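You operate a simulated robot arm through the tools that you are given. There is no shell and no other tool. Be economical: measure what you need, move in short steps, check, and stop when the job is done.

The job below is to be done with a simulated robot arm. You get a single attempt, and the scene is never put back.

JOB
Grease the red terminal of the white block under its cap.
Fine: red cap off, black brush with grease from the tin, brush back in its pot, cap pushed home again; drop nothing. Set down upright: red cap. A coat counts when it lies all over at full strength: go over it till it gets no stronger.

It is judged by the outcome, as a careful person would: the job done as asked, and still so three seconds after it is handed in. It fails if anything else is knocked over, pushed out of place, dropped, spilled or broken. Lids that push on must go on centred and level and be pressed home; caps that screw on are set level and turned clockwise until they are tight.

ROBOT AND FRAMES
A 7-joint arm with a two-finger parallel gripper, fixed in place. Base frame: the origin is at the foot of the arm, x ahead of it, y to its left, z up; the work surface is at about z = 0. Units: m, rad, N and s.
With the tool pointing down near the work surface it reaches from about 0.24 to 0.62 m from the base axis. Its first joint turns from -1.152 to 1.152 rad. Payload 2.6 kg.
The tool frame sits at the grasp point between the pads (the TCP): z along the fingers, y along the line on which they close. The tips reach 0.03 m beyond it. Largest opening 0.094 m; finger width 0.028, thickness 0.01; the body of the gripper, 0.05 by 0.096 m, starts 0.055 m behind the TCP.
Orientation is told as [roll, pitch, yaw] about the base's x, y, z axes, in that order, counted from this pose: with the fingers straight down and closing along the base's y, the tool's x points along the base's -x, its y along +y and its z along -z.

CONTROLS
- The arm moves only by the tool servo_tool. Its argument "series" is a list of rows, each a list of 3 entries, a list of its own where there are three numbers: the gripper command, from -1 (shut) to 1 (fully open), values between in proportion, then the shift along the tool's x, y, z in m, then the turn, a rotation vector about the tool's x, y, z in rad. In form: [[hand, [dx, dy, dz], [wx, wy, wz]], ...]. A call has 1 to 8 rows; each row is the pose to reach, as a shift and turn from the pose commanded when the call began, along the tool's axes at that moment. A row lasts 0.2 s, in which the tool goes at most 0.05 m and 0.15 rad; a call with a longer step from one row to the next is refused whole, and so is a gripper value outside its range. Where a pose cannot be reached the arm comes as near as it can. A force on the tool above 40 N (or 10 N above the force at the start of the call, whichever is more), or a blocked arm, ends the call early, and 0.2 s more pass. The fingers move at their own pace (about 0.072 m/s each) and stop on an object; they squeeze with about 23 N. The grip force told is the motor's: it shows also when the fingers shut on nothing. Time passes only in rows, and 0.2 s behind the last, so rows that repeat a pose let the fingers close. The reply holds the time, the measured pose of the TCP, the force on the tool along the base axes, the opening and the grip force, in the units named above and with some noise, with the torque about the TCP (base axes, N m) and any sound that the robot's microphone picked up.
- Cameras (640 x 400 px; columns grow to the right, rows downward): "scene" is fixed at [-0.0036, 0.4146, 0.559]; the picture's right is [-0.98, -0.20, 0.00], its down [-0.12, 0.61, -0.78] and it looks along [0.16, -0.77, -0.62] (base axes); focal length 217 px, centre (320, 200). "wrist" rides on the gripper at [0.076, 0.014, -0.103] in the tool frame; the picture's right is [-0.18, 0.98, 0.00], its down [-0.75, -0.14, -0.64] and it looks along [-0.63, -0.12, 0.77] (tool axes); focal length 243 px, centre (320, 200).
- get_image(camera): a new picture of that camera. No time passes.
- pixel_to_xyz(camera, pixels): there is no depth. For up to 12 entries [column, row, z] of the newest picture of that camera ("zoom" is the newest enlarged one), the place [x, y] in the base frame at which the ray of that pixel passes the height z, good to about 0.003 m. No time passes.
- inspect(camera, box): a new picture of the part [left, top, right, bottom] of that camera's present view, enlarged. No time passes.
- job_done(): hands the job in; it is judged then, once.

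Go step by step. Measure first, check grasps and placings, and put right what went wrong. The budget is 80 turns and 38 pictures, counting those below and the enlarged ones. Unless the task says otherwise, let go and move clear before handing in, and close with one line.

The tools are called after "Emit:" as a command line: name --argument value ..., lists and objects as JSON in quotes. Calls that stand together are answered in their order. servo_tool: Moves the arm, as the interface text tells. Its arguments: {"type":"object","properties":{"series":{"type":"array"}},"required":["series"]} The other tools are called the same way: get_image (camera) takes a picture; pixel_to_xyz (camera, pixels) gives the place at which the rays of pixels pass given heights; inspect (camera, box) takes an enlarged picture of a part of a camera's view; job_done () hands the job in.

At the start:

```text
t: 0.0
ee_pos: [0.327, 0.1526, 0.4191]
tcp_rot: [0.001, -0.001, 0.0]
wrist_force: [-0.8, 0.7, -0.7]
torque: [-0.01, -0.02, 0.0]
finger_gap: 0.0941
finger_force: 0.0
```

scene: 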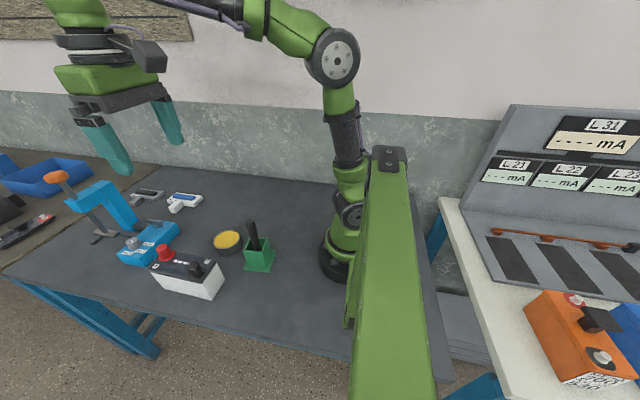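
wrist: 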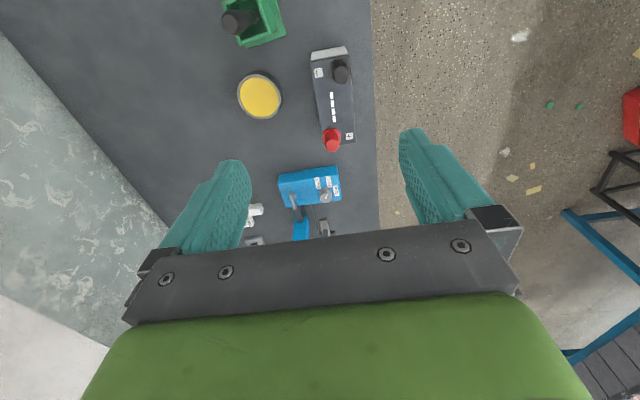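

The pictures show the white block with a red cap near scene (165,252), a yellow grease tin at (228,240), and a green pot with the black brush at (258,250). I'll enlarge both views to measure.

Emit:
inspect --camera "scene" --box '[110, 180, 300, 310]'

Emit:
inspect --camera "wrist" --box '[210, 0, 390, 220]'

```text
3.08 times, centred on (205, 245) of scene
```

zoom: 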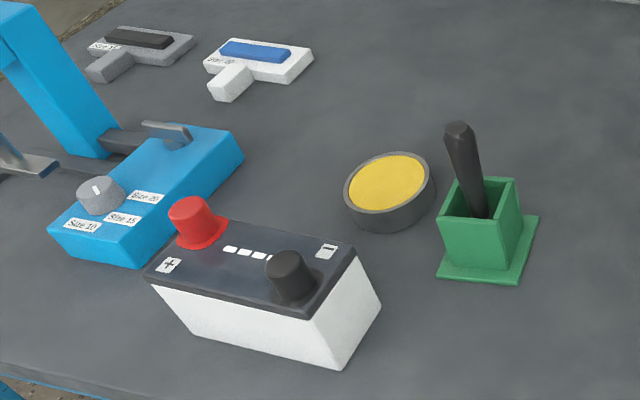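

```text
1.82 times, centred on (300, 110) of wrist
```

zoom: 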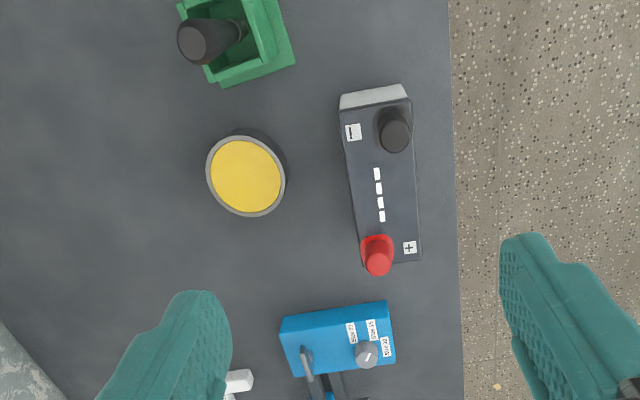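

I'll triangulate the main points: red cap top (scene 161,247 / wrist zoom 378,265), brush top (250,222 / 195,45), and the tin and pot.

Emit:
pixel_to_xyz --camera "scene" --pixels '[[161.5, 247.3, 0.06], [161.5, 247.3, 0.08], [161.5, 247.3, 0.1], [167, 258, 0.06], [250.5, 221.6, 0.08], [250.5, 221.6, 0.12], [227.7, 239.2, 0.02], [227.7, 239.2, 0.03], [243, 269.4, 0.0], [269.3, 272, 0.0], [275.8, 249.9, 0.0], [223, 284, 0.05]]'

Emit:
pixel_to_xyz --camera "zoom" --pixels '[[378, 265, 0.06], [378, 265, 0.08], [378, 265, 0.1], [376, 245, 0.06], [195, 42, 0.08], [195, 42, 0.12], [246, 176, 0.02], [246, 176, 0.03], [341, 100, 0.05], [408, 90, 0.05], [421, 260, 0.05], [296, 62, 0.0]]'

```text
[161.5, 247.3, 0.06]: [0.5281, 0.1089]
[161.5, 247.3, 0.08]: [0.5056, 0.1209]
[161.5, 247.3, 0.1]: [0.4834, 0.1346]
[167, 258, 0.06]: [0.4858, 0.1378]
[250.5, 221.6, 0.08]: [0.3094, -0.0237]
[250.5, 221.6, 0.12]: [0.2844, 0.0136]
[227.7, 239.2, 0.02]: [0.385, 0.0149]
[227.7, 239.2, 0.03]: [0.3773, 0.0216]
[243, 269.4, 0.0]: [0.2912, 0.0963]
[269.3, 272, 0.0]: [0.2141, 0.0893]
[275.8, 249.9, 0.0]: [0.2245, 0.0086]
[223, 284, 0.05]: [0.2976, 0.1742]
```

```text
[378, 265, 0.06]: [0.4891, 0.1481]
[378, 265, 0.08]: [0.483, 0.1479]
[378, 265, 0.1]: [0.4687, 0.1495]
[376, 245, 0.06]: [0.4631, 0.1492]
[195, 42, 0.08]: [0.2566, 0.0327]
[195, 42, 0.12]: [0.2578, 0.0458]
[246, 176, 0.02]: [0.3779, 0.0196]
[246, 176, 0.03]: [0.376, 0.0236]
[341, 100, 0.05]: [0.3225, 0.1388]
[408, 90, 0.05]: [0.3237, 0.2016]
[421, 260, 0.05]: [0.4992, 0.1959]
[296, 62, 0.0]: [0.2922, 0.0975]
```

Triangulating puts the cap top at about (0.461, 0.149, 0.12), the brush top at (0.259, 0.055, 0.16), and the tin top at (0.376, 0.022, 0.03). I'll move closer above the cap for a better look.

Emit:
servo_tool --series '[[1, [-0.023, -0.001, 0.037], [0, 0, 0]], [1, [-0.046, -0.002, 0.075], [0, 0, 0]], [1, [-0.07, -0.003, 0.112], [0, 0, 0]], [1, [-0.093, -0.004, 0.15], [0, 0, 0]], [1, [-0.093, -0.004, 0.15], [0, 0, 0]]]'

Emit:
get_image --camera "wrist"

```text
t: 1.2
ee_pos: [0.4224, 0.1483, 0.2691]
tcp_rot: [0.005, -0.002, 0.001]
wrist_force: [-0.7, 0.2, 0.3]
torque: [-0.02, 0.02, 0.0]
finger_gap: 0.0938
finger_force: 0.0
```

```text
33 pictures are left
```

wrist: 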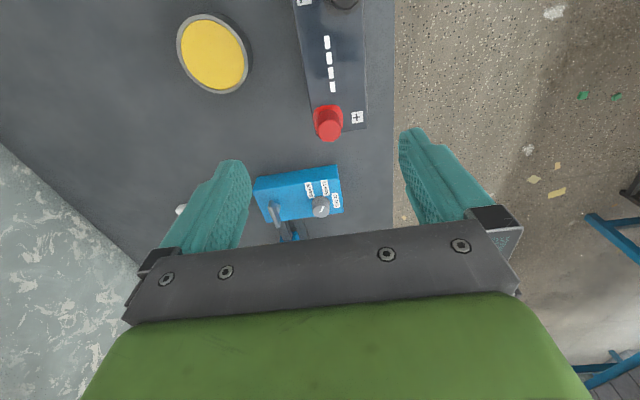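

The cap is at wrist (328,125), up close now. I'll enlarge it to measure its top, base and block edges.

Emit:
inspect --camera "wrist" --box '[250, 60, 400, 160]'

Emit:
inspect --camera "scene" --box '[140, 230, 230, 305]'

```text
4.00 times, centred on (325, 110) of wrist
```

zoom: 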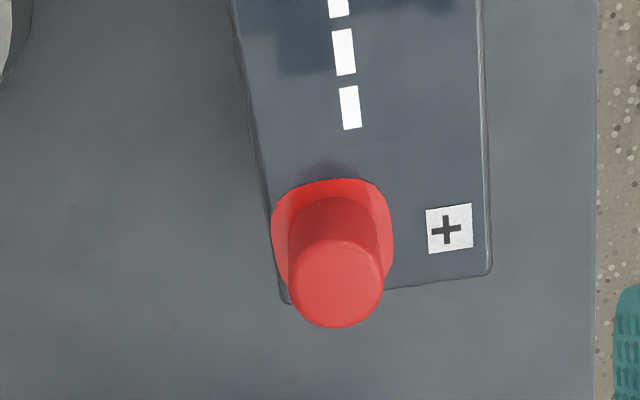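

```text
5.33 times, centred on (185, 268) of scene
```

zoom: 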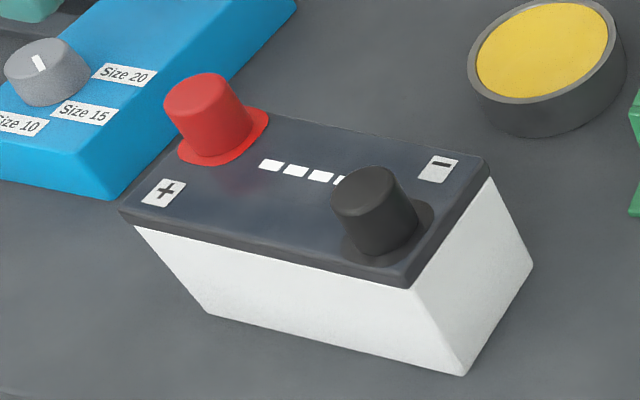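

Cap top centre is at scene (163.4,247.7) and wrist (329,131); flange centre is at scene (166.6,256.2) and wrist (328,118.7). I'll triangulate both.

Emit:
pixel_to_xyz --camera "scene" --pixels '[[163.4, 247.7, 0.1], [163.4, 247.7, 0.12], [163.4, 247.7, 0.14], [166.6, 256.2, 0.07], [166.6, 256.2, 0.09], [166.6, 256.2, 0.1], [197, 277, 0.09], [222, 284, 0.09]]'

Emit:
pixel_to_xyz --camera "wrist" --pixels '[[329, 131.2, 0.1], [329, 131.2, 0.12], [329, 131.2, 0.14], [328, 118.7, 0.07], [328, 118.7, 0.09], [328, 118.7, 0.1], [317, 131, 0.12], [340.7, 131, 0.12], [313, 119, 0.09], [343, 119, 0.09], [317, 134.5, 0.09], [367, 128, 0.09]]'

```text
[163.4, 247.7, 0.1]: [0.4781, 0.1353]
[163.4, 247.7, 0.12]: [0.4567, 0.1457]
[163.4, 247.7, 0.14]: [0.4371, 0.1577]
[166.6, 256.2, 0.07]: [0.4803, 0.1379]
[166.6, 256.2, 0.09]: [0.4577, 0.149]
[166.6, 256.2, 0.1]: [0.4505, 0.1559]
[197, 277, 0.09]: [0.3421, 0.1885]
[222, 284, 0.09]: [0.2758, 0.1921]
```

```text
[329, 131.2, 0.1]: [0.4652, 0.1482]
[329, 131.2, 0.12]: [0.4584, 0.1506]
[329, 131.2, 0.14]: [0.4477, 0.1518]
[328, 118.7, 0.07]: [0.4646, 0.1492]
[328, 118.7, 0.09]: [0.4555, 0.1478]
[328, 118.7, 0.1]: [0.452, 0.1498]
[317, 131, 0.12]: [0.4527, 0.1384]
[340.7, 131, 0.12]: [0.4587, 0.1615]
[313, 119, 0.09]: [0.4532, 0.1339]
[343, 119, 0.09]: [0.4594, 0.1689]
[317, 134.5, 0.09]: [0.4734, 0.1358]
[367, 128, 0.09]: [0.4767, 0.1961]
```

The cap sits at about (0.457, 0.150), flange near z 0.092, top near 0.122, body diameter about 0.024. I'll go over it and descend to TCP z 0.128, fingers open.

Emit:
servo_tool --series '[[1, [-0.036, 0.0015, 0.02], [0, 0, 0]], [1, [-0.036, 0.0015, 0.06], [0, 0, 0]], [1, [-0.036, 0.0015, 0.1], [0, 0, 0]], [1, [-0.036, 0.0015, 0.125], [0, 0, 0]], [1, [-0.036, 0.0015, 0.141], [0, 0, 0]], [1, [-0.036, 0.0015, 0.141], [0, 0, 0]]]'

Emit:
inspect --camera "wrist" --box '[220, 80, 440, 260]'

```text
t: 2.6
ee_pos: [0.4553, 0.1513, 0.1281]
tcp_rot: [0.003, 0.0, 0.0]
wrist_force: [0.1, -0.4, 0.6]
torque: [0.03, 0.0, -0.01]
finger_gap: 0.0939
finger_force: 0.1
```

```text
2.22 times, centred on (330, 170) of wrist
```

zoom: 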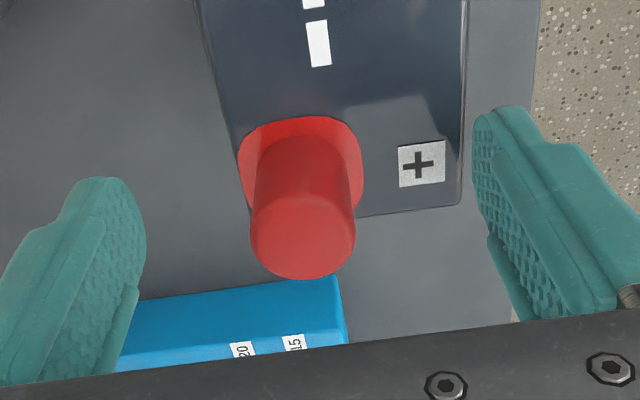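

The cap lies midway between the fingers; I'll verify its top centre at wrist (322,188) numerically.

Emit:
pixel_to_xyz --camera "zoom" --pixels '[[303, 230, 0.122], [303, 230, 0.127], [250, 225, 0.122], [355, 225, 0.122], [240, 160, 0.093], [363, 165, 0.093], [302, 118, 0.093]]'

```text
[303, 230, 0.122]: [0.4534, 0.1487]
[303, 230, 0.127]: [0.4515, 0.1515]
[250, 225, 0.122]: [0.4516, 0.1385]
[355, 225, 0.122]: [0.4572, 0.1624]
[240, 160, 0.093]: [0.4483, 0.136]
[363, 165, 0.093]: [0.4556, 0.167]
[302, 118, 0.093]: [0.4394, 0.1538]
```

Cap centre is (0.455, 0.150), matching the TCP. I'll close on it.

Emit:
servo_tool --series '[[-1, [0, 0, 0], [0, 0, 0]], [-1, [0, 0, 0], [0, 0, 0]], [-1, [0, 0, 0], [0, 0, 0]], [-1, [0, 0, 0], [0, 0, 0]], [-1, [0, 0, 0], [0, 0, 0]]]'

```text
t: 3.8
ee_pos: [0.4549, 0.1507, 0.128]
tcp_rot: [0.005, 0.0, 0.001]
wrist_force: [1.5, 3.6, -0.2]
torque: [0.04, -0.05, -0.03]
finger_gap: 0.0246
finger_force: 23.1
```

Gripped at 24.6 mm with little side force. Pulling straight up in small steps.

Emit:
servo_tool --series '[[-1, [0, 0, -0.004], [0, 0, 0]], [-1, [0, 0, -0.01], [0, 0, 0]], [-1, [0, 0, -0.02], [0, 0, 0]], [-1, [0, 0, -0.04], [0, 0, 0]], [-1, [0, 0, -0.07], [0, 0, 0]], [-1, [0, 0, -0.1], [0, 0, 0]], [-1, [0, 0, -0.1], [0, 0, 0]]]'

Emit:
get_image --camera "wrist"

```text
t: 5.4
ee_pos: [0.4568, 0.1502, 0.2298]
tcp_rot: [0.002, -0.002, 0.001]
wrist_force: [-0.7, -0.2, -0.5]
torque: [-0.03, 0.02, 0.04]
finger_gap: 0.0246
finger_force: 22.9
```

```text
29 pictures are left
```

wrist: 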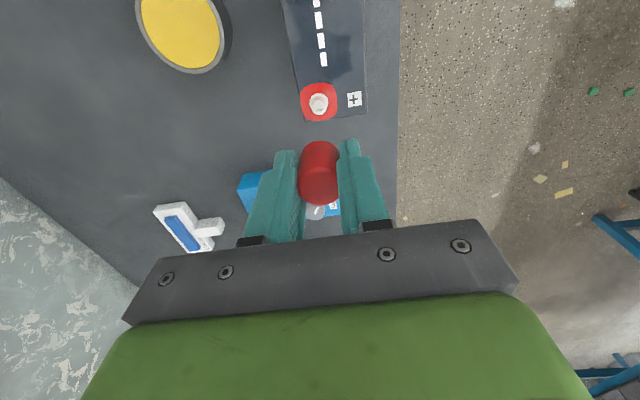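

The cap is off, held between the fingers; the red collar and silver post stay on the block at wrist (318,103). I'll enlarge both for the terminal and cap length.

Emit:
inspect --camera "wrist" --box '[270, 70, 390, 150]'

Emit:
inspect --camera "scene" --box '[100, 190, 240, 290]'

```text
5.00 times, centred on (330, 110) of wrist
```

zoom: 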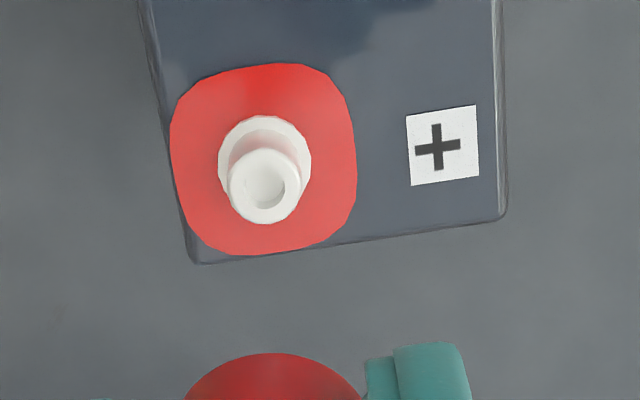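

```text
4.00 times, centred on (170, 240) of scene
```

zoom: 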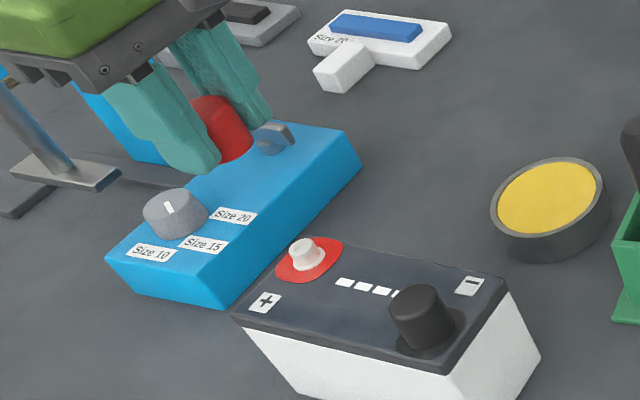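

The post top is at wrist (319,107) / scene (165.5,250.7). I'll triangulate it and check the free table spot and the nearby objects.

Emit:
pixel_to_xyz --camera "wrist" --pixels '[[319, 107, 0.1], [319, 107, 0.11], [319, 101.6, 0.093], [250, 110, 0.0], [155, 207, 0.02], [243, 180, 0.05], [222, 40, 0.03], [183, 70, 0.03], [305, 117, 0.09], [284, 10, 0.09]]'

Emit:
pixel_to_xyz --camera "scene" --pixels '[[165.5, 250.7, 0.1], [165.5, 250.7, 0.11], [166.5, 256, 0.093], [215, 230, 0.0]]'

```text
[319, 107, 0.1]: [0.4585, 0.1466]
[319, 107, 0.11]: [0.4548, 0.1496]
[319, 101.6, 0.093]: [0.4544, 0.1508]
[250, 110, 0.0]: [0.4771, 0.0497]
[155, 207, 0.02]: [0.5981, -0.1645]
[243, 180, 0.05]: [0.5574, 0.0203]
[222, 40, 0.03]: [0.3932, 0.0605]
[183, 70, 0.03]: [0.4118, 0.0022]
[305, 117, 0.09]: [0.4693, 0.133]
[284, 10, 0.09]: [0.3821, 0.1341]
```

```text
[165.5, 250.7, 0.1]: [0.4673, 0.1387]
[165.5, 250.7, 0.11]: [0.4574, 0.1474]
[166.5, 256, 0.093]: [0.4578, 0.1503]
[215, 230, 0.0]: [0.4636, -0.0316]
```

The post is at (0.456, 0.149), top about z 0.109, base about 0.093. The table at (0.47, 0.035) is free, so I'll carry the cap there and stop just above the surface.

Emit:
servo_tool --series '[[-1, [-0.005, -0.04, 0], [0, 0, 0]], [-1, [-0.01, -0.08, 0], [0, 0, 0]], [-1, [-0.013, -0.115, 0.02], [0, 0, 0]], [-1, [-0.013, -0.115, 0.065], [0, 0, 0]], [-1, [-0.013, -0.115, 0.11], [0, 0, 0]], [-1, [-0.013, -0.115, 0.15], [0, 0, 0]], [-1, [-0.013, -0.115, 0.18], [0, 0, 0]], [-1, [-0.013, -0.115, 0.182], [0, 0, 0]]]'

Emit:
inspect --camera "scene" --box '[140, 180, 260, 270]'

```text
t: 7.2
ee_pos: [0.4714, 0.0349, 0.0454]
tcp_rot: [0.002, -0.004, 0.0]
wrist_force: [0.3, -0.2, 0.3]
torque: [0.0, 0.03, 0.04]
finger_gap: 0.0249
finger_force: 22.6
```

```text
4.44 times, centred on (200, 225) of scene
```

zoom: 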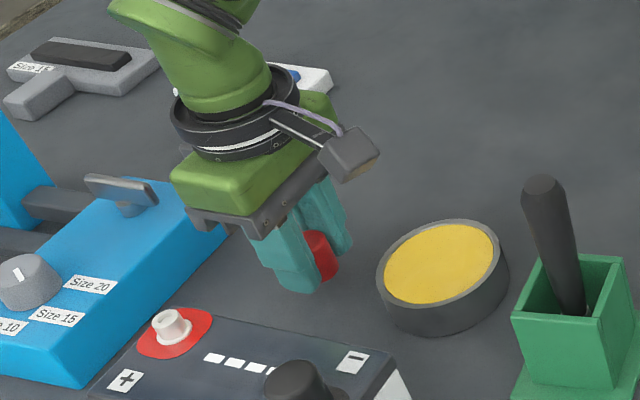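

Clear on all sides and no contact yet at z 0.045. I'll lower in 2 mm steps until I feel the table.

Emit:
servo_tool --series '[[-1, [0, 0, 0.003], [0, 0, 0]], [-1, [0, 0, 0.006], [0, 0, 0]], [-1, [0, 0, 0.008], [0, 0, 0]], [-1, [0, 0, 0.0095], [0, 0, 0]], [-1, [0, 0, 0.0095], [0, 0, 0]]]'

```text
t: 8.4
ee_pos: [0.4705, 0.0353, 0.0378]
tcp_rot: [0.001, -0.002, 0.0]
wrist_force: [-0.3, 0.4, -0.1]
torque: [-0.01, 0.03, -0.02]
finger_gap: 0.0248
finger_force: 23.1
```

Still no contact at about 0.037. Lowering further by single millimetres.

Emit:
servo_tool --series '[[-1, [0, 0, 0.001], [0, 0, 0]], [-1, [0, 0, 0.002], [0, 0, 0]], [-1, [0, 0, 0.003], [0, 0, 0]], [-1, [0, 0, 0.003], [0, 0, 0]]]'

```text
t: 9.4
ee_pos: [0.471, 0.0377, 0.0327]
tcp_rot: [0.001, -0.003, 0.0]
wrist_force: [0.7, 0.2, -0.4]
torque: [0.01, 0.0, 0.02]
finger_gap: 0.0248
finger_force: 22.6
```

No contact force at z 0.033, so the cap bottom may lie near or above the fingertips. I'll look closely.

Emit:
inspect --camera "scene" --box '[180, 215, 230, 250]'

Emit:
inspect --camera "wrist" --box '[260, 100, 380, 220]'

```text
11.43 times, centred on (205, 232) of scene
```

zoom: 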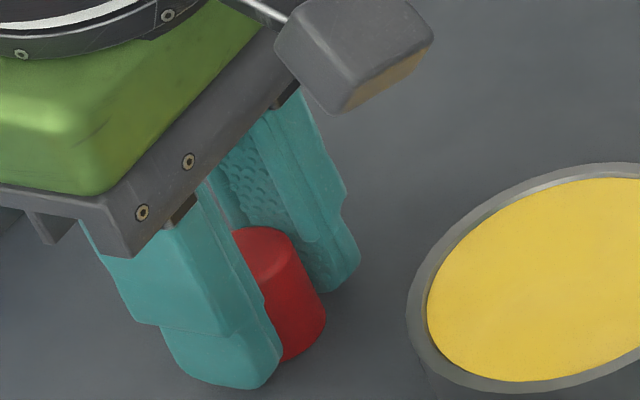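

```text
3.33 times, centred on (320, 160) of wrist
```

zoom: 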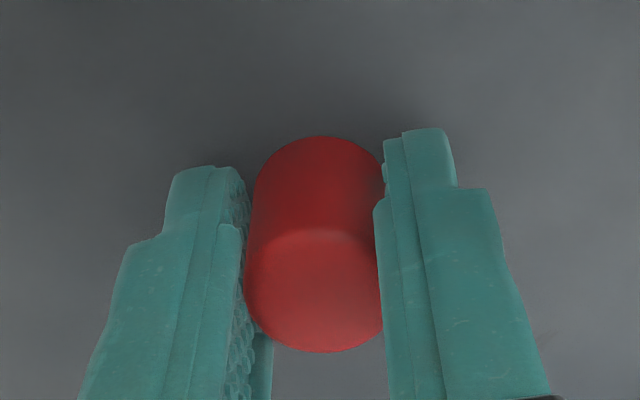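

The cap bottom looks roughly flush with the fingertips, just off the table. I'll go down up to 2 mm more with half-millimetre steps.

Emit:
servo_tool --series '[[-1, [0, 0, 0.0005], [0, 0, 0]], [-1, [0, 0, 0.001], [0, 0, 0]], [-1, [0, 0, 0.0015], [0, 0, 0]], [-1, [0, 0, 0.0015], [0, 0, 0]]]'

```text
t: 10.4
ee_pos: [0.471, 0.0357, 0.0323]
tcp_rot: [0.004, -0.001, -0.001]
wrist_force: [-5.3, 0.2, 12.1]
torque: [-0.07, 0.16, -0.02]
finger_gap: 0.0248
finger_force: 23.1
```

Contact felt (12 N up), so the cap is on the table. Opening the hand partway, easing up a hair, then rising.

Emit:
servo_tool --series '[[-1, [0, 0, -0.0006], [0, 0, 0]], [-0.2, [0, 0, -0.0006], [0, 0, 0]], [0.3, [0, 0, -0.0006], [0, 0, 0]], [0.3, [0, 0, -0.0006], [0, 0, 0]], [0.3, [0, 0, -0.03], [0, 0, 0]], [0.3, [0, 0, -0.07], [0, 0, 0]], [0.3, [0, 0, -0.11], [0, 0, 0]], [0.3, [0, 0, -0.11], [0, 0, 0]]]'

Emit:
inspect --camera "scene" --box '[140, 180, 300, 290]'

Emit:
get_image --camera "wrist"

```text
t: 12.2
ee_pos: [0.47, 0.0349, 0.1425]
tcp_rot: [0.002, -0.001, 0.001]
wrist_force: [0.1, -0.5, -1.1]
torque: [-0.05, 0.0, 0.03]
finger_gap: 0.0612
finger_force: 0.1
```

```text
3.64 times, centred on (220, 235) of scene
```

zoom: 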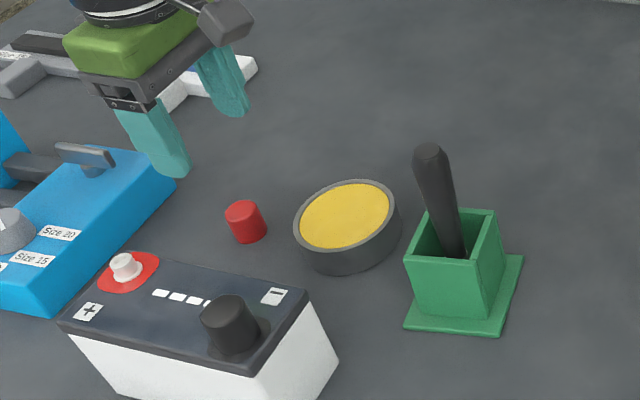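

```text
22 pictures are left
```

wrist: 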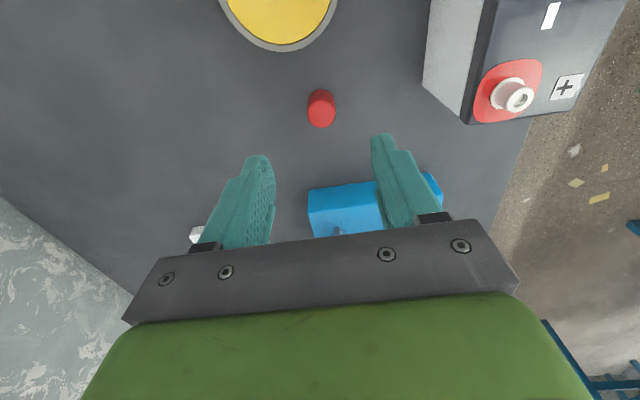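

The red cap stands upright at about (0.47, 0.036) and nothing else moved. Now I'll rise and go over the brush pot.

Emit:
servo_tool --series '[[0.3, [0, 0, -0.045], [0, 0, 0]], [0.3, [0.01, 0, -0.09], [0, 0, 0]], [0.3, [0.04, 0.004, -0.125], [0, 0, 0]], [0.3, [0.085, 0.008, -0.13], [0, 0, 0]], [0.3, [0.13, 0.012, -0.13], [0, 0, 0]], [0.3, [0.17, 0.016, -0.13], [0, 0, 0]], [0.3, [0.205, 0.02, -0.13], [0, 0, 0]], [0.3, [0.205, 0.02, -0.13], [0, 0, 0]]]'

Emit:
inspect --camera "wrist" --box '[220, 40, 420, 165]'

Emit:
inspect --camera "scene" --box '[210, 205, 290, 280]'

```text
t: 14.0
ee_pos: [0.2658, 0.0571, 0.2708]
tcp_rot: [0.002, -0.001, 0.001]
wrist_force: [-0.4, 0.4, 1.0]
torque: [0.02, 0.0, 0.02]
finger_gap: 0.0612
finger_force: 0.0
```

```text
3.20 times, centred on (320, 102) of wrist
```

zoom: 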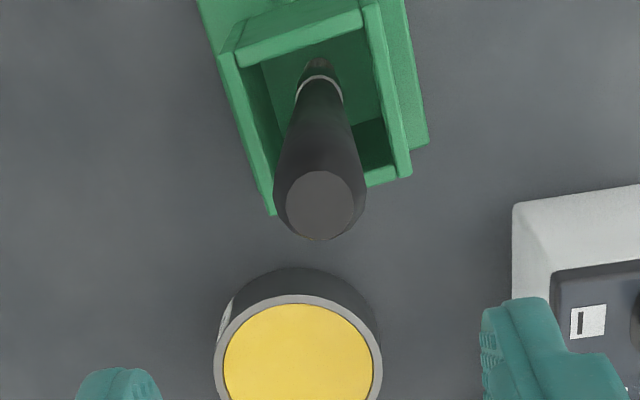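

```text
5.33 times, centred on (250, 242) of scene
```

zoom: 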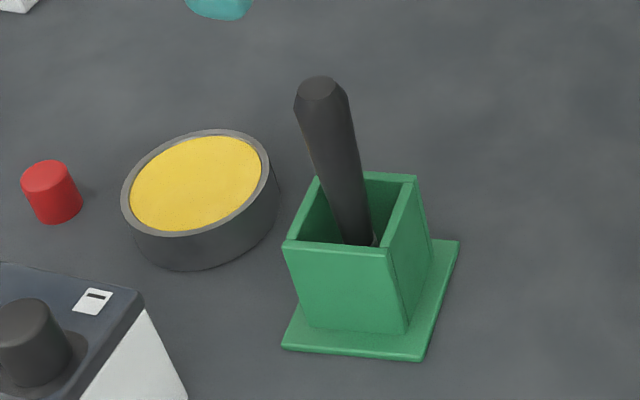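

Brush top centre is at wrist (319.7,103) and scene (250.2,221.4). I'll triangulate the brush axis, pot rim and tin.

Emit:
pixel_to_xyz --camera "wrist" --pixels '[[319.7, 103, 0.13], [319.7, 103, 0.15], [319.7, 103, 0.16], [305.6, 103, 0.15], [333, 103, 0.15], [319.7, 67, 0.04], [319.7, 67, 0.06], [319.7, 61, 0.02], [294, 52, 0.06], [304.5, 105, 0.06], [347, 95, 0.06], [334, 42, 0.06]]'

Emit:
pixel_to_xyz --camera "scene" --pixels '[[250.2, 221.4, 0.13], [250.2, 221.4, 0.15], [250.2, 221.4, 0.16], [257, 249.5, 0.06], [257, 249.5, 0.05], [243.5, 249.8, 0.06], [262.8, 251.5, 0.06], [268, 238, 0.06]]'

```text
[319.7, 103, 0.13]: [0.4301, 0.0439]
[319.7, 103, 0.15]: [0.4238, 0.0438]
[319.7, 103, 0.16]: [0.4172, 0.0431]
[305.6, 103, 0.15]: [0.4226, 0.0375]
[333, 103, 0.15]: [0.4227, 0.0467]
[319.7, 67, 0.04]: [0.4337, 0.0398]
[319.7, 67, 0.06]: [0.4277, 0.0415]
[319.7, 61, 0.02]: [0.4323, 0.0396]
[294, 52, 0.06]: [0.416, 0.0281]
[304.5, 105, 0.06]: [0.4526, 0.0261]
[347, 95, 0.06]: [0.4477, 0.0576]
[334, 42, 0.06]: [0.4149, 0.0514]
```

```text
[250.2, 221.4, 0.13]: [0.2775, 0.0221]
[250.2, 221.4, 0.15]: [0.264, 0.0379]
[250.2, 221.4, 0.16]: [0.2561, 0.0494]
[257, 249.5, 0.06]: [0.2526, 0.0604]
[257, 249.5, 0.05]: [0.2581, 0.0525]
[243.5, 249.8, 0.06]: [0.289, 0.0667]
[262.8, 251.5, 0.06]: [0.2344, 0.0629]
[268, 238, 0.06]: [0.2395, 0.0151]
```

Hand-triangulating from the present pose gives the brush vertical at (0.257, 0.056), top z 0.163, ferrule ring near z 0.033. I'll descend around the handle to TCP z 0.122, tips above the pot rim.

Emit:
servo_tool --series '[[0.3, [0.007, 0.001, 0.04], [0, 0, 0]], [0.3, [0.007, 0.001, 0.075], [0, 0, 0]], [0.3, [0.007, 0.001, 0.11], [0, 0, 0]], [0.3, [0.007, 0.001, 0.135], [0, 0, 0]], [0.3, [0.007, 0.001, 0.15], [0, 0, 0]], [0.3, [0.007, 0.001, 0.15], [0, 0, 0]]]'

Emit:
inspect --camera "wrist" --box '[220, 60, 420, 260]'

```text
t: 15.4
ee_pos: [0.2563, 0.0563, 0.1193]
tcp_rot: [0.002, 0.0, 0.001]
wrist_force: [0.7, 0.1, 0.2]
torque: [0.01, -0.01, 0.05]
finger_gap: 0.061
finger_force: 0.0
```

```text
2.00 times, centred on (320, 160) of wrist
```

zoom: 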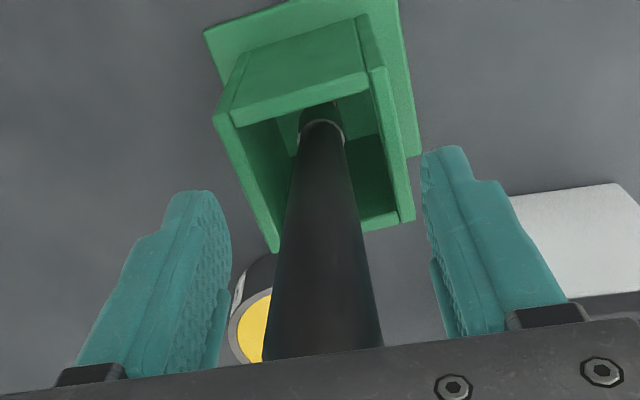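

The handle is centred between the fingers, tips clear of the pot. Closing.

Emit:
servo_tool --series '[[-1, [0, 0, 0], [0, 0, 0]], [-1, [0, 0, 0], [0, 0, 0]], [-1, [0, 0, 0], [0, 0, 0]], [-1, [0, 0, 0], [0, 0, 0]]]'

```text
t: 16.4
ee_pos: [0.2567, 0.0568, 0.1232]
tcp_rot: [0.004, -0.003, 0.001]
wrist_force: [0.1, -0.4, 1.2]
torque: [-0.02, 0.02, -0.03]
finger_gap: 0.0242
finger_force: 22.5
```

Gripped at 24 mm. Lifting the brush straight out.

Emit:
servo_tool --series '[[-1, [0, 0, -0.01], [0, 0, 0]], [-1, [0, 0, -0.03], [0, 0, 0]], [-1, [0, 0, -0.06], [0, 0, 0]], [-1, [0, 0, -0.09], [0, 0, 0]], [-1, [0, 0, -0.12], [0, 0, 0]], [-1, [0, 0, -0.12], [0, 0, 0]]]'

Emit:
inspect --camera "scene" --box '[200, 150, 310, 280]'

Emit:
get_image --camera "wrist"

```text
t: 17.8
ee_pos: [0.2578, 0.0564, 0.2413]
tcp_rot: [0.003, -0.004, 0.0]
wrist_force: [-0.5, -0.7, -0.2]
torque: [0.0, -0.02, -0.04]
finger_gap: 0.024
finger_force: 23.3
```

```text
3.08 times, centred on (255, 215) of scene
```

zoom: 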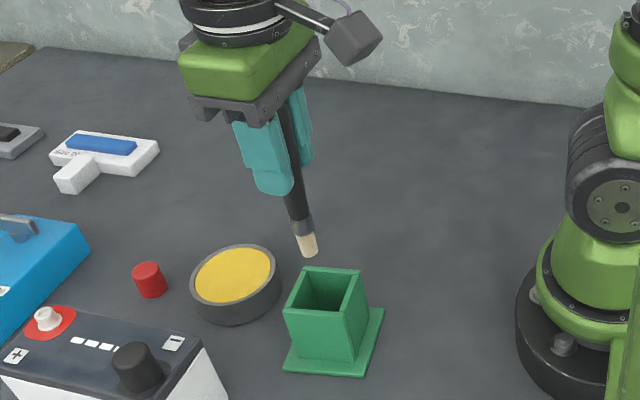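

```text
17 pictures are left
```

wrist: 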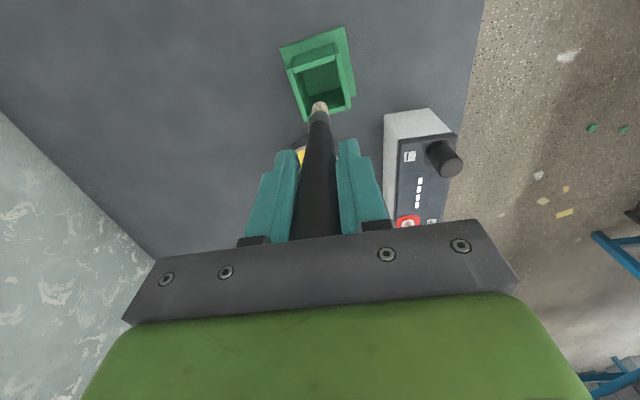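

The brush is out, pale bristles at the bottom (scene 251.8,232.5; wrist 318.5,103). Triangulating the tip and re-measuring the tin.

Emit:
pixel_to_xyz --camera "scene" --pixels '[[251.8, 232.2, 0.1], [251.8, 232.2, 0.115], [251.8, 232.2, 0.13], [230.5, 238.6, 0.03], [230.5, 238.6, 0.025], [229, 256.5, 0.0], [217, 245, 0.03], [245, 237, 0.03]]'

Emit:
pixel_to_xyz --camera "wrist" --pixels '[[318.5, 104, 0.1], [318.5, 104, 0.115], [318.5, 104, 0.13]]'

```text
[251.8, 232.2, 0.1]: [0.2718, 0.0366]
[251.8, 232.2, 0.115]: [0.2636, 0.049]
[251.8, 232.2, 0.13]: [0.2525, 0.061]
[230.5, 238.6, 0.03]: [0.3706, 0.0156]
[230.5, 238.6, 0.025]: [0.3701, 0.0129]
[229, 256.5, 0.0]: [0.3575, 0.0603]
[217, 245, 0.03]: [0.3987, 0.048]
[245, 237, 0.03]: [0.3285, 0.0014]
```

```text
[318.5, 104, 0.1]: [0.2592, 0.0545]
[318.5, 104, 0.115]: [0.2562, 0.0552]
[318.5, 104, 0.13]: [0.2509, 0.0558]
```

The tip is about 0.121 m below the TCP, and the tin centre is near (0.373, 0.022) with its top near z 0.034. I'll move over the tin and lower until the tip is just above the grease.

Emit:
servo_tool --series '[[-1, [-0.04, -0.012, 0], [0, 0, 0]], [-1, [-0.08, -0.024, 0], [0, 0, 0]], [-1, [-0.116, -0.034, 0], [0, 0, 0]], [-1, [-0.116, -0.034, 0.03], [0, 0, 0]], [-1, [-0.116, -0.034, 0.06], [0, 0, 0]], [-1, [-0.116, -0.034, 0.073], [0, 0, 0]], [-1, [-0.116, -0.034, 0.073], [0, 0, 0]]]'

Emit:
inspect --camera "scene" --box '[190, 180, 280, 270]'

```text
t: 19.4
ee_pos: [0.3733, 0.0225, 0.1689]
tcp_rot: [0.002, -0.002, 0.001]
wrist_force: [0.6, -0.4, -1.0]
torque: [0.01, 0.02, 0.0]
finger_gap: 0.0243
finger_force: 22.7
```

```text
4.44 times, centred on (235, 225) of scene
```

zoom: 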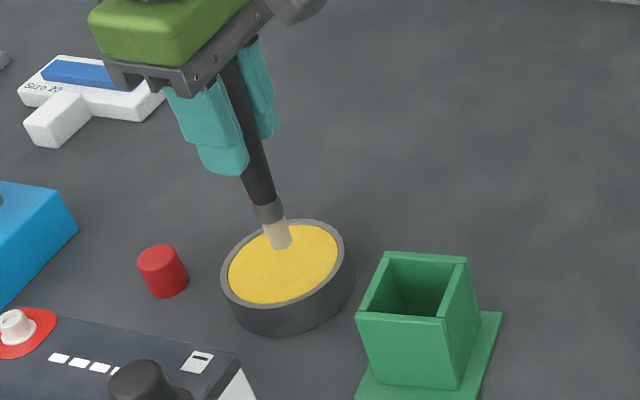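

The tip hangs over the grease and will land near its centre. Lowering gently into it.

Emit:
servo_tool --series '[[-1, [0, 0, 0.006], [0, 0, 0]], [-1, [0, 0, 0.011], [0, 0, 0]], [-1, [0, 0, 0.015], [0, 0, 0]], [-1, [0, 0, 0.019], [0, 0, 0]], [-1, [0, 0, 0.022], [0, 0, 0]], [-1, [0, 0, 0.022], [0, 0, 0]]]'

Emit:
inspect --camera "scene" --box '[205, 200, 275, 265]'

```text
t: 20.8
ee_pos: [0.374, 0.0223, 0.1478]
tcp_rot: [0.001, -0.007, -0.001]
wrist_force: [0.2, -0.6, 20.0]
torque: [-0.01, 0.05, 0.0]
finger_gap: 0.0243
finger_force: 23.4
```

```text
6.15 times, centred on (240, 232) of scene
```

zoom: 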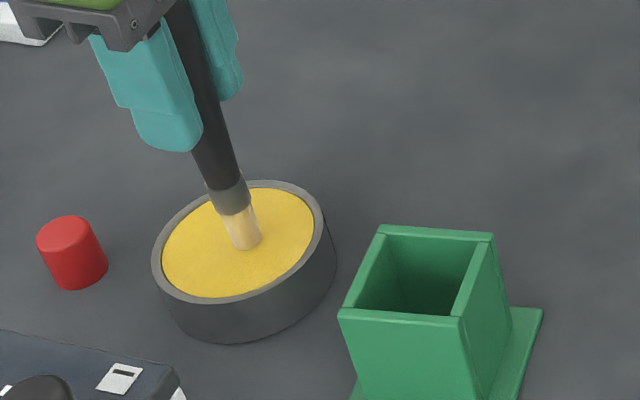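

A 20 N push shows the bristles are on the grease. I'll ease off to a light touch, then lift and check for grease on the bristles.

Emit:
servo_tool --series '[[-1, [0, 0, -0.001], [0, 0, 0]], [-1, [0, 0, -0.001], [0, 0, 0]], [-1, [0, 0, -0.015], [0, 0, 0]], [-1, [0, 0, -0.04], [0, 0, 0]], [-1, [0, 0, -0.075], [0, 0, 0]], [-1, [0, 0, -0.11], [0, 0, 0]], [-1, [0, 0, -0.11], [0, 0, 0]]]'

Emit:
inspect --camera "scene" --box '[190, 160, 280, 260]'

```text
t: 22.4
ee_pos: [0.3741, 0.0225, 0.2586]
tcp_rot: [0.002, 0.001, 0.0]
wrist_force: [0.4, -0.6, 0.0]
torque: [0.01, -0.01, 0.0]
finger_gap: 0.0244
finger_force: 22.9
```

```text
4.00 times, centred on (235, 210) of scene
```

zoom: 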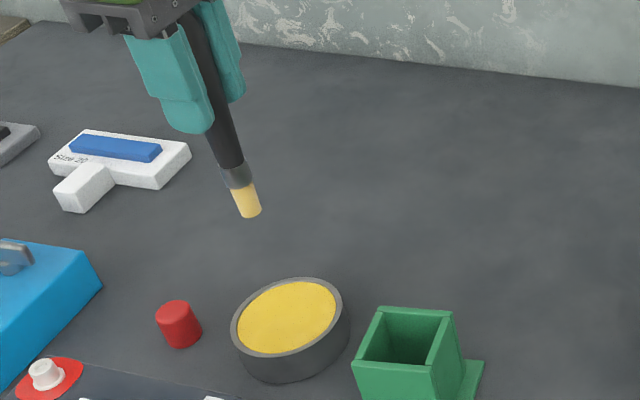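

The bristles are now yellow with grease. I'll carry the brush over the terminal post at (0.456, 0.149), stopping just above it.

Emit:
servo_tool --series '[[-1, [-0.02, 0.032, 0], [0, 0, 0]], [-1, [-0.042, 0.064, 0], [0, 0, 0]], [-1, [-0.063, 0.096, 0], [0, 0, 0]], [-1, [-0.083, 0.127, 0], [0, 0, 0]], [-1, [-0.083, 0.127, 0.018], [0, 0, 0]], [-1, [-0.083, 0.127, 0.018], [0, 0, 0]]]'

Emit:
inspect --camera "scene" --box '[140, 215, 200, 275]'

Emit:
inspect --camera "wrist" --box '[270, 60, 370, 160]'

```text
t: 23.8
ee_pos: [0.4581, 0.1495, 0.2391]
tcp_rot: [0.002, -0.001, 0.0]
wrist_force: [0.2, -0.8, -1.0]
torque: [0.06, 0.01, -0.04]
finger_gap: 0.0243
finger_force: 22.8
```

```text
6.67 times, centred on (170, 245) of scene
```

zoom: 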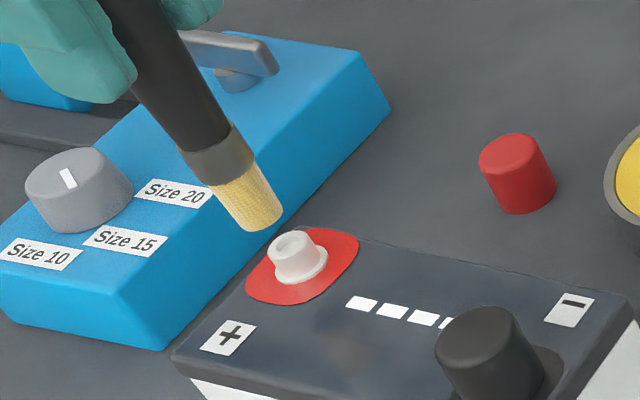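

```text
4.00 times, centred on (320, 110) of wrist
```

zoom: 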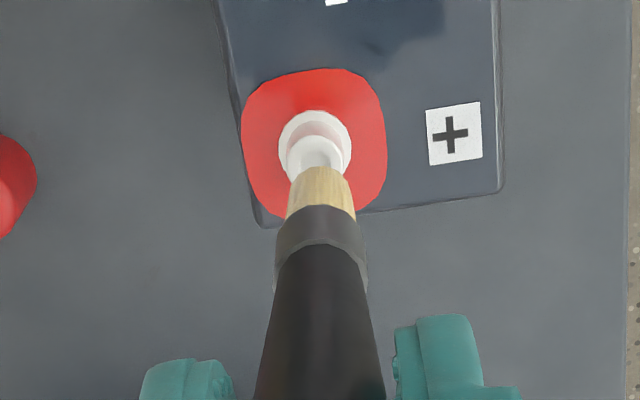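

The brush tip is about 1 cm above the post, and both views suggest it sits some 4–5 mm too far in +x. I'll correct that and lower until it touches the post top.

Emit:
servo_tool --series '[[-1, [0.0045, -0.001, 0], [0, 0, 0]], [-1, [0.0045, -0.001, 0.004], [0, 0, 0]], [-1, [0.0045, -0.001, 0.007], [0, 0, 0]], [-1, [0.0045, -0.001, 0.009], [0, 0, 0]], [-1, [0.0045, -0.001, 0.009], [0, 0, 0]]]'

```text
t: 25.0
ee_pos: [0.4521, 0.1486, 0.2294]
tcp_rot: [0.003, -0.002, 0.0]
wrist_force: [-0.1, 0.0, -0.4]
torque: [0.01, 0.03, 0.01]
finger_gap: 0.0241
finger_force: 23.0
```

No contact yet at 0.230. Continuing down in small steps.

Emit:
servo_tool --series '[[-1, [0, 0, 0.001], [0, 0, 0]], [-1, [0, 0, 0.002], [0, 0, 0]], [-1, [0, 0, 0.003], [0, 0, 0]], [-1, [0, 0, 0.004], [0, 0, 0]], [-1, [0, 0, 0.004], [0, 0, 0]]]'

Emit:
inspect --camera "scene" --box '[145, 230, 190, 270]'

```text
t: 26.2
ee_pos: [0.452, 0.1484, 0.2251]
tcp_rot: [0.002, -0.002, 0.002]
wrist_force: [0.0, 0.2, -1.6]
torque: [0.0, 0.0, 0.01]
finger_gap: 0.0243
finger_force: 23.7
```

```text
10.00 times, centred on (168, 250) of scene
```

zoom: 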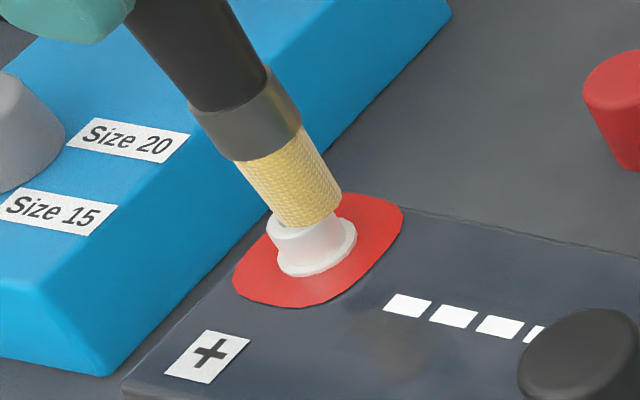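

The tip is just over the post, slightly behind it in y as seen at zoom (308,213) against the post (302,228). I'll nudge +x 1 mm, +y 2 mm and continue down to contact.

Emit:
servo_tool --series '[[-1, [-0.001, 0.002, 0], [0, 0, 0]], [-1, [-0.001, 0.002, 0.001], [0, 0, 0]], [-1, [-0.001, 0.002, 0.002], [0, 0, 0]], [-1, [-0.001, 0.002, 0.003], [0, 0, 0]], [-1, [-0.001, 0.002, 0.004], [0, 0, 0]], [-1, [-0.001, 0.002, 0.004], [0, 0, 0]]]'

```text
t: 27.6
ee_pos: [0.4529, 0.1496, 0.2214]
tcp_rot: [0.002, -0.002, 0.0]
wrist_force: [0.1, 1.7, 0.4]
torque: [-0.03, 0.02, 0.0]
finger_gap: 0.024
finger_force: 22.6
```

Little force yet; I'll continue lowering a few millimetres and feel for it.

Emit:
servo_tool --series '[[-1, [0, 0, 0.001], [0, 0, 0]], [-1, [0, 0, 0.002], [0, 0, 0]], [-1, [0, 0, 0.003], [0, 0, 0]], [-1, [0, 0, 0.003], [0, 0, 0]]]'

Emit:
inspect --camera "scene" --box '[145, 230, 190, 270]'

```text
t: 28.6
ee_pos: [0.453, 0.1506, 0.2202]
tcp_rot: [0.004, -0.005, 0.0]
wrist_force: [0.5, -0.7, 21.0]
torque: [0.01, -0.08, 0.0]
finger_gap: 0.0248
finger_force: 22.8
```

```text
10.00 times, centred on (168, 250) of scene
```

zoom: 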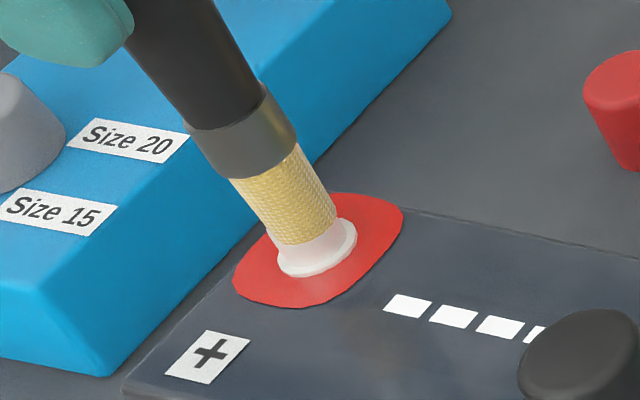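

Firm contact with the post top at 21 N. I'll ease to a light pressure and sweep a small circle over the top.

Emit:
servo_tool --series '[[-1, [0, 0, -0.001], [0, 0, 0]], [-1, [0.004, 0, -0.001], [0, 0, 0]], [-1, [0.003, 0.003, -0.001], [0, 0, 0]], [-1, [0, 0.004, -0.001], [0, 0, 0]], [-1, [-0.004, 0, -0.001], [0, 0, 0]], [-1, [0, -0.004, -0.001], [0, 0, 0]], [-1, [0.003, -0.003, -0.001], [0, 0, 0]], [-1, [0, 0, -0.001], [0, 0, 0]]]'

Emit:
servo_tool --series '[[-1, [0, 0, -0.02], [0, 0, 0]], [-1, [0.03, 0, -0.04], [0, 0, 0]], [-1, [0.03, 0, -0.04], [0, 0, 0]]]'

Emit:
inspect --camera "wrist" --box '[280, 90, 380, 180]'

```text
t: 30.4
ee_pos: [0.4528, 0.1499, 0.2185]
tcp_rot: [0.003, 0.0, 0.0]
wrist_force: [0.0, 0.5, 0.0]
torque: [0.0, -0.01, -0.02]
finger_gap: 0.0242
finger_force: 23.3
```

```text
t: 31.2
ee_pos: [0.4229, 0.1532, 0.2593]
tcp_rot: [0.002, 0.001, -0.001]
wrist_force: [-0.3, 0.4, -0.9]
torque: [0.02, -0.03, 0.01]
finger_gap: 0.0242
finger_force: 23.1
```

```text
4.44 times, centred on (330, 135) of wrist
```

zoom: 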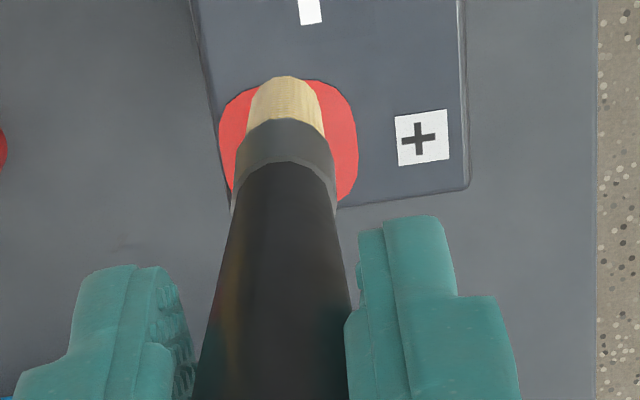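

The brush hides the post here and its bristles look paler. I'll view it from the scene camera.

Emit:
inspect --camera "scene" --box '[145, 225, 195, 270]'

```text
8.89 times, centred on (170, 248) of scene
```

zoom: 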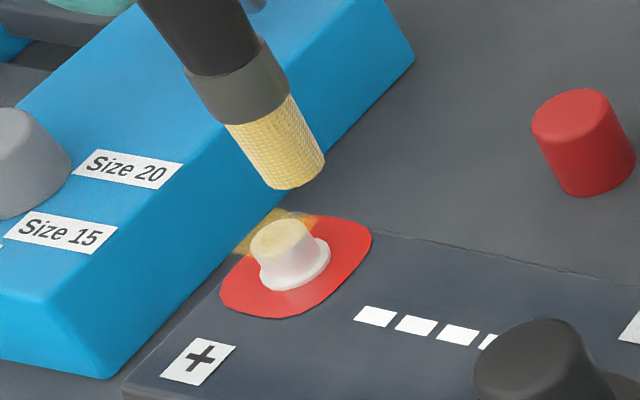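

The post top has some grease but not at full strength, the sides are still pale, and a little strayed onto the pad's far side, so my circle was too wide and about 2 mm off in +x. I'll dab again, centred at x 0.4505, y 0.151, with tiny circles.

Emit:
servo_tool --series '[[-1, [-0.028, 0.001, 0.005], [0, 0, 0]], [-1, [-0.028, 0.001, 0.03], [0, 0, 0]], [-1, [-0.028, 0.001, 0.039], [0, 0, 0]], [-1, [-0.028, 0.001, 0.0405], [0, 0, 0]], [-1, [-0.0265, 0.001, 0.0405], [0, 0, 0]], [-1, [-0.028, 0.0025, 0.0405], [0, 0, 0]], [-1, [-0.0295, 0.001, 0.0405], [0, 0, 0]], [-1, [-0.028, -0.0005, 0.0405], [0, 0, 0]]]'

```text
t: 33.0
ee_pos: [0.4514, 0.1503, 0.2189]
tcp_rot: [0.002, -0.002, 0.0]
wrist_force: [0.9, 0.5, -0.3]
torque: [-0.02, -0.01, -0.03]
finger_gap: 0.0242
finger_force: 23.2
```

No force at this height, so the contact lies slightly lower. I'll press down gently until I feel it, and dab.

Emit:
servo_tool --series '[[-1, [0, 0.0015, 0], [0, 0, 0]], [-1, [0, 0.0015, 0.001], [0, 0, 0]], [-1, [0, 0.0015, 0.0015], [0, 0, 0]], [-1, [0, 0.0015, 0.002], [0, 0, 0]], [-1, [0, 0.0015, 0.002], [0, 0, 0]]]'

```text
t: 34.2
ee_pos: [0.4516, 0.1514, 0.2177]
tcp_rot: [0.002, -0.005, 0.001]
wrist_force: [-0.6, 0.0, 10.2]
torque: [0.01, 0.11, 0.0]
finger_gap: 0.0244
finger_force: 23.0
```

Light contact of 10 N now. Small circles at this pressure, then lift to look.

Emit:
servo_tool --series '[[-1, [0.0015, 0, 0], [0, 0, 0]], [-1, [0, 0.0015, 0], [0, 0, 0]], [-1, [-0.0015, 0, 0], [0, 0, 0]], [-1, [0, -0.0015, 0], [0, 0, 0]], [-1, [0.0015, 0, 0], [0, 0, 0]], [-1, [0, 0.0015, 0], [0, 0, 0]], [-1, [-0.0015, 0, 0], [0, 0, 0]], [-1, [0, 0, 0], [0, 0, 0]]]'

Emit:
servo_tool --series '[[-1, [0, 0, -0.02], [0, 0, 0]], [-1, [0, 0, -0.045], [0, 0, 0]], [-1, [0, 0, -0.045], [0, 0, 0]]]'

Emit:
inspect --camera "scene" --box '[145, 225, 195, 270]'

```text
t: 36.0
ee_pos: [0.4515, 0.1506, 0.2172]
tcp_rot: [0.001, -0.003, 0.0]
wrist_force: [-1.6, 0.5, 11.5]
torque: [0.07, 0.03, -0.01]
finger_gap: 0.0243
finger_force: 22.8
```

```text
t: 36.8
ee_pos: [0.4514, 0.1511, 0.2608]
tcp_rot: [0.003, 0.0, 0.0]
wrist_force: [-0.6, 0.4, 0.2]
torque: [0.03, -0.03, 0.0]
finger_gap: 0.0242
finger_force: 22.5
```

```text
8.89 times, centred on (170, 248) of scene
```

zoom: 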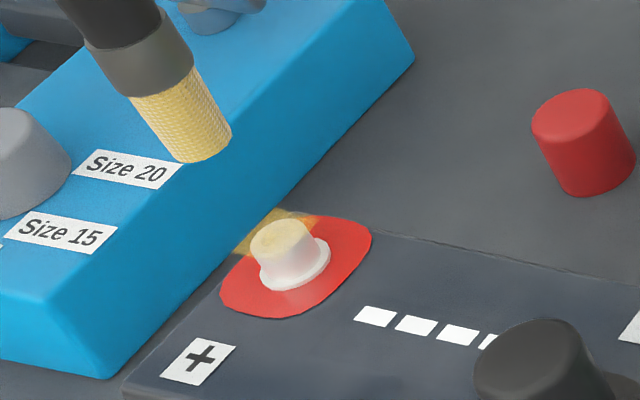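

The coat did not change with that pass, so the brush may be spent, and I can't tell where the grease lies. I'll shift the brush aside in +y and take one close wrist look at the post.

Emit:
servo_tool --series '[[-1, [0, 0.04, 0], [0, 0, 0]], [-1, [0, 0.04, 0.02], [0, 0, 0]], [-1, [0, 0.04, 0.02], [0, 0, 0]]]'

Emit:
inspect --camera "wrist" --box '[230, 60, 340, 130]'

```text
t: 37.6
ee_pos: [0.4515, 0.1925, 0.2422]
tcp_rot: [0.003, -0.002, 0.001]
wrist_force: [-0.1, -0.3, 0.9]
torque: [-0.03, 0.0, 0.03]
finger_gap: 0.024
finger_force: 22.7
```

```text
5.71 times, centred on (285, 95) of wrist
```

zoom: 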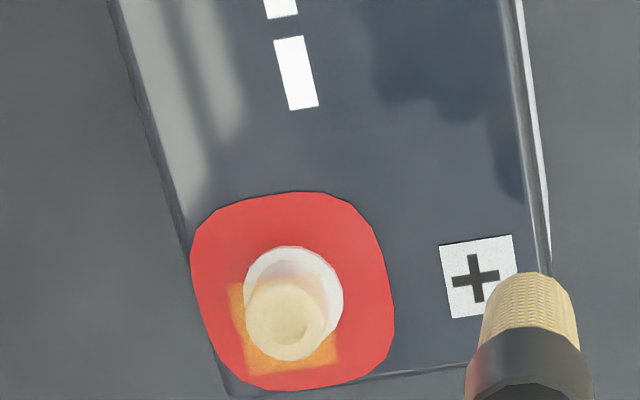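

Now it is clear: the brush has coated a patch offset about 5 mm toward +x of the post, and the post's −x/+y side (zoom 330,270) is still white. True centre in TCP terms is about x 0.4475, y 0.1517. I'll reload the brush first; moving back over the tin.

Emit:
servo_tool --series '[[-1, [0.01, -0.03, -0.018], [0, 0, 0]], [-1, [0.03, -0.07, -0.018], [0, 0, 0]], [-1, [0.05, -0.11, -0.018], [0, 0, 0]], [-1, [0.07, -0.15, -0.018], [0, 0, 0]], [-1, [0.0775, -0.169, 0.01], [0, 0, 0]], [-1, [0.0775, -0.169, 0.055], [0, 0, 0]], [-1, [0.0775, -0.169, 0.09], [0, 0, 0]], [-1, [0.0775, -0.169, 0.09], [0, 0, 0]]]'

Emit:
servo_tool --series '[[-1, [0, 0, 0.002], [0, 0, 0]], [-1, [0, 0, 0.004], [0, 0, 0]], [-1, [0, 0, 0.005], [0, 0, 0]], [-1, [0, 0, 0.006], [0, 0, 0]], [-1, [0, 0, 0.006], [0, 0, 0]]]'

```text
t: 39.4
ee_pos: [0.3734, 0.022, 0.1502]
tcp_rot: [0.003, -0.003, 0.0]
wrist_force: [0.3, 0.3, 0.1]
torque: [-0.02, -0.01, 0.02]
finger_gap: 0.0242
finger_force: 22.6
```

```text
t: 40.6
ee_pos: [0.3733, 0.0228, 0.144]
tcp_rot: [0.002, -0.002, 0.0]
wrist_force: [0.2, -0.5, -0.6]
torque: [0.01, 0.01, 0.01]
finger_gap: 0.0241
finger_force: 22.9
```

No contact at 0.1466, so the brush has slipped up slightly in the grip. Lowering further by feel.

Emit:
servo_tool --series '[[-1, [0, 0, 0.001], [0, 0, 0]], [-1, [0, 0, 0.002], [0, 0, 0]], [-1, [0, 0, 0.0025], [0, 0, 0]], [-1, [0, 0, 0.003], [0, 0, 0]], [-1, [0, 0, 0.003], [0, 0, 0]]]'

```text
t: 41.8
ee_pos: [0.3743, 0.0231, 0.1425]
tcp_rot: [0.002, -0.001, -0.001]
wrist_force: [-0.8, 0.5, 6.4]
torque: [0.02, 0.13, 0.03]
finger_gap: 0.0244
finger_force: 23.7
```

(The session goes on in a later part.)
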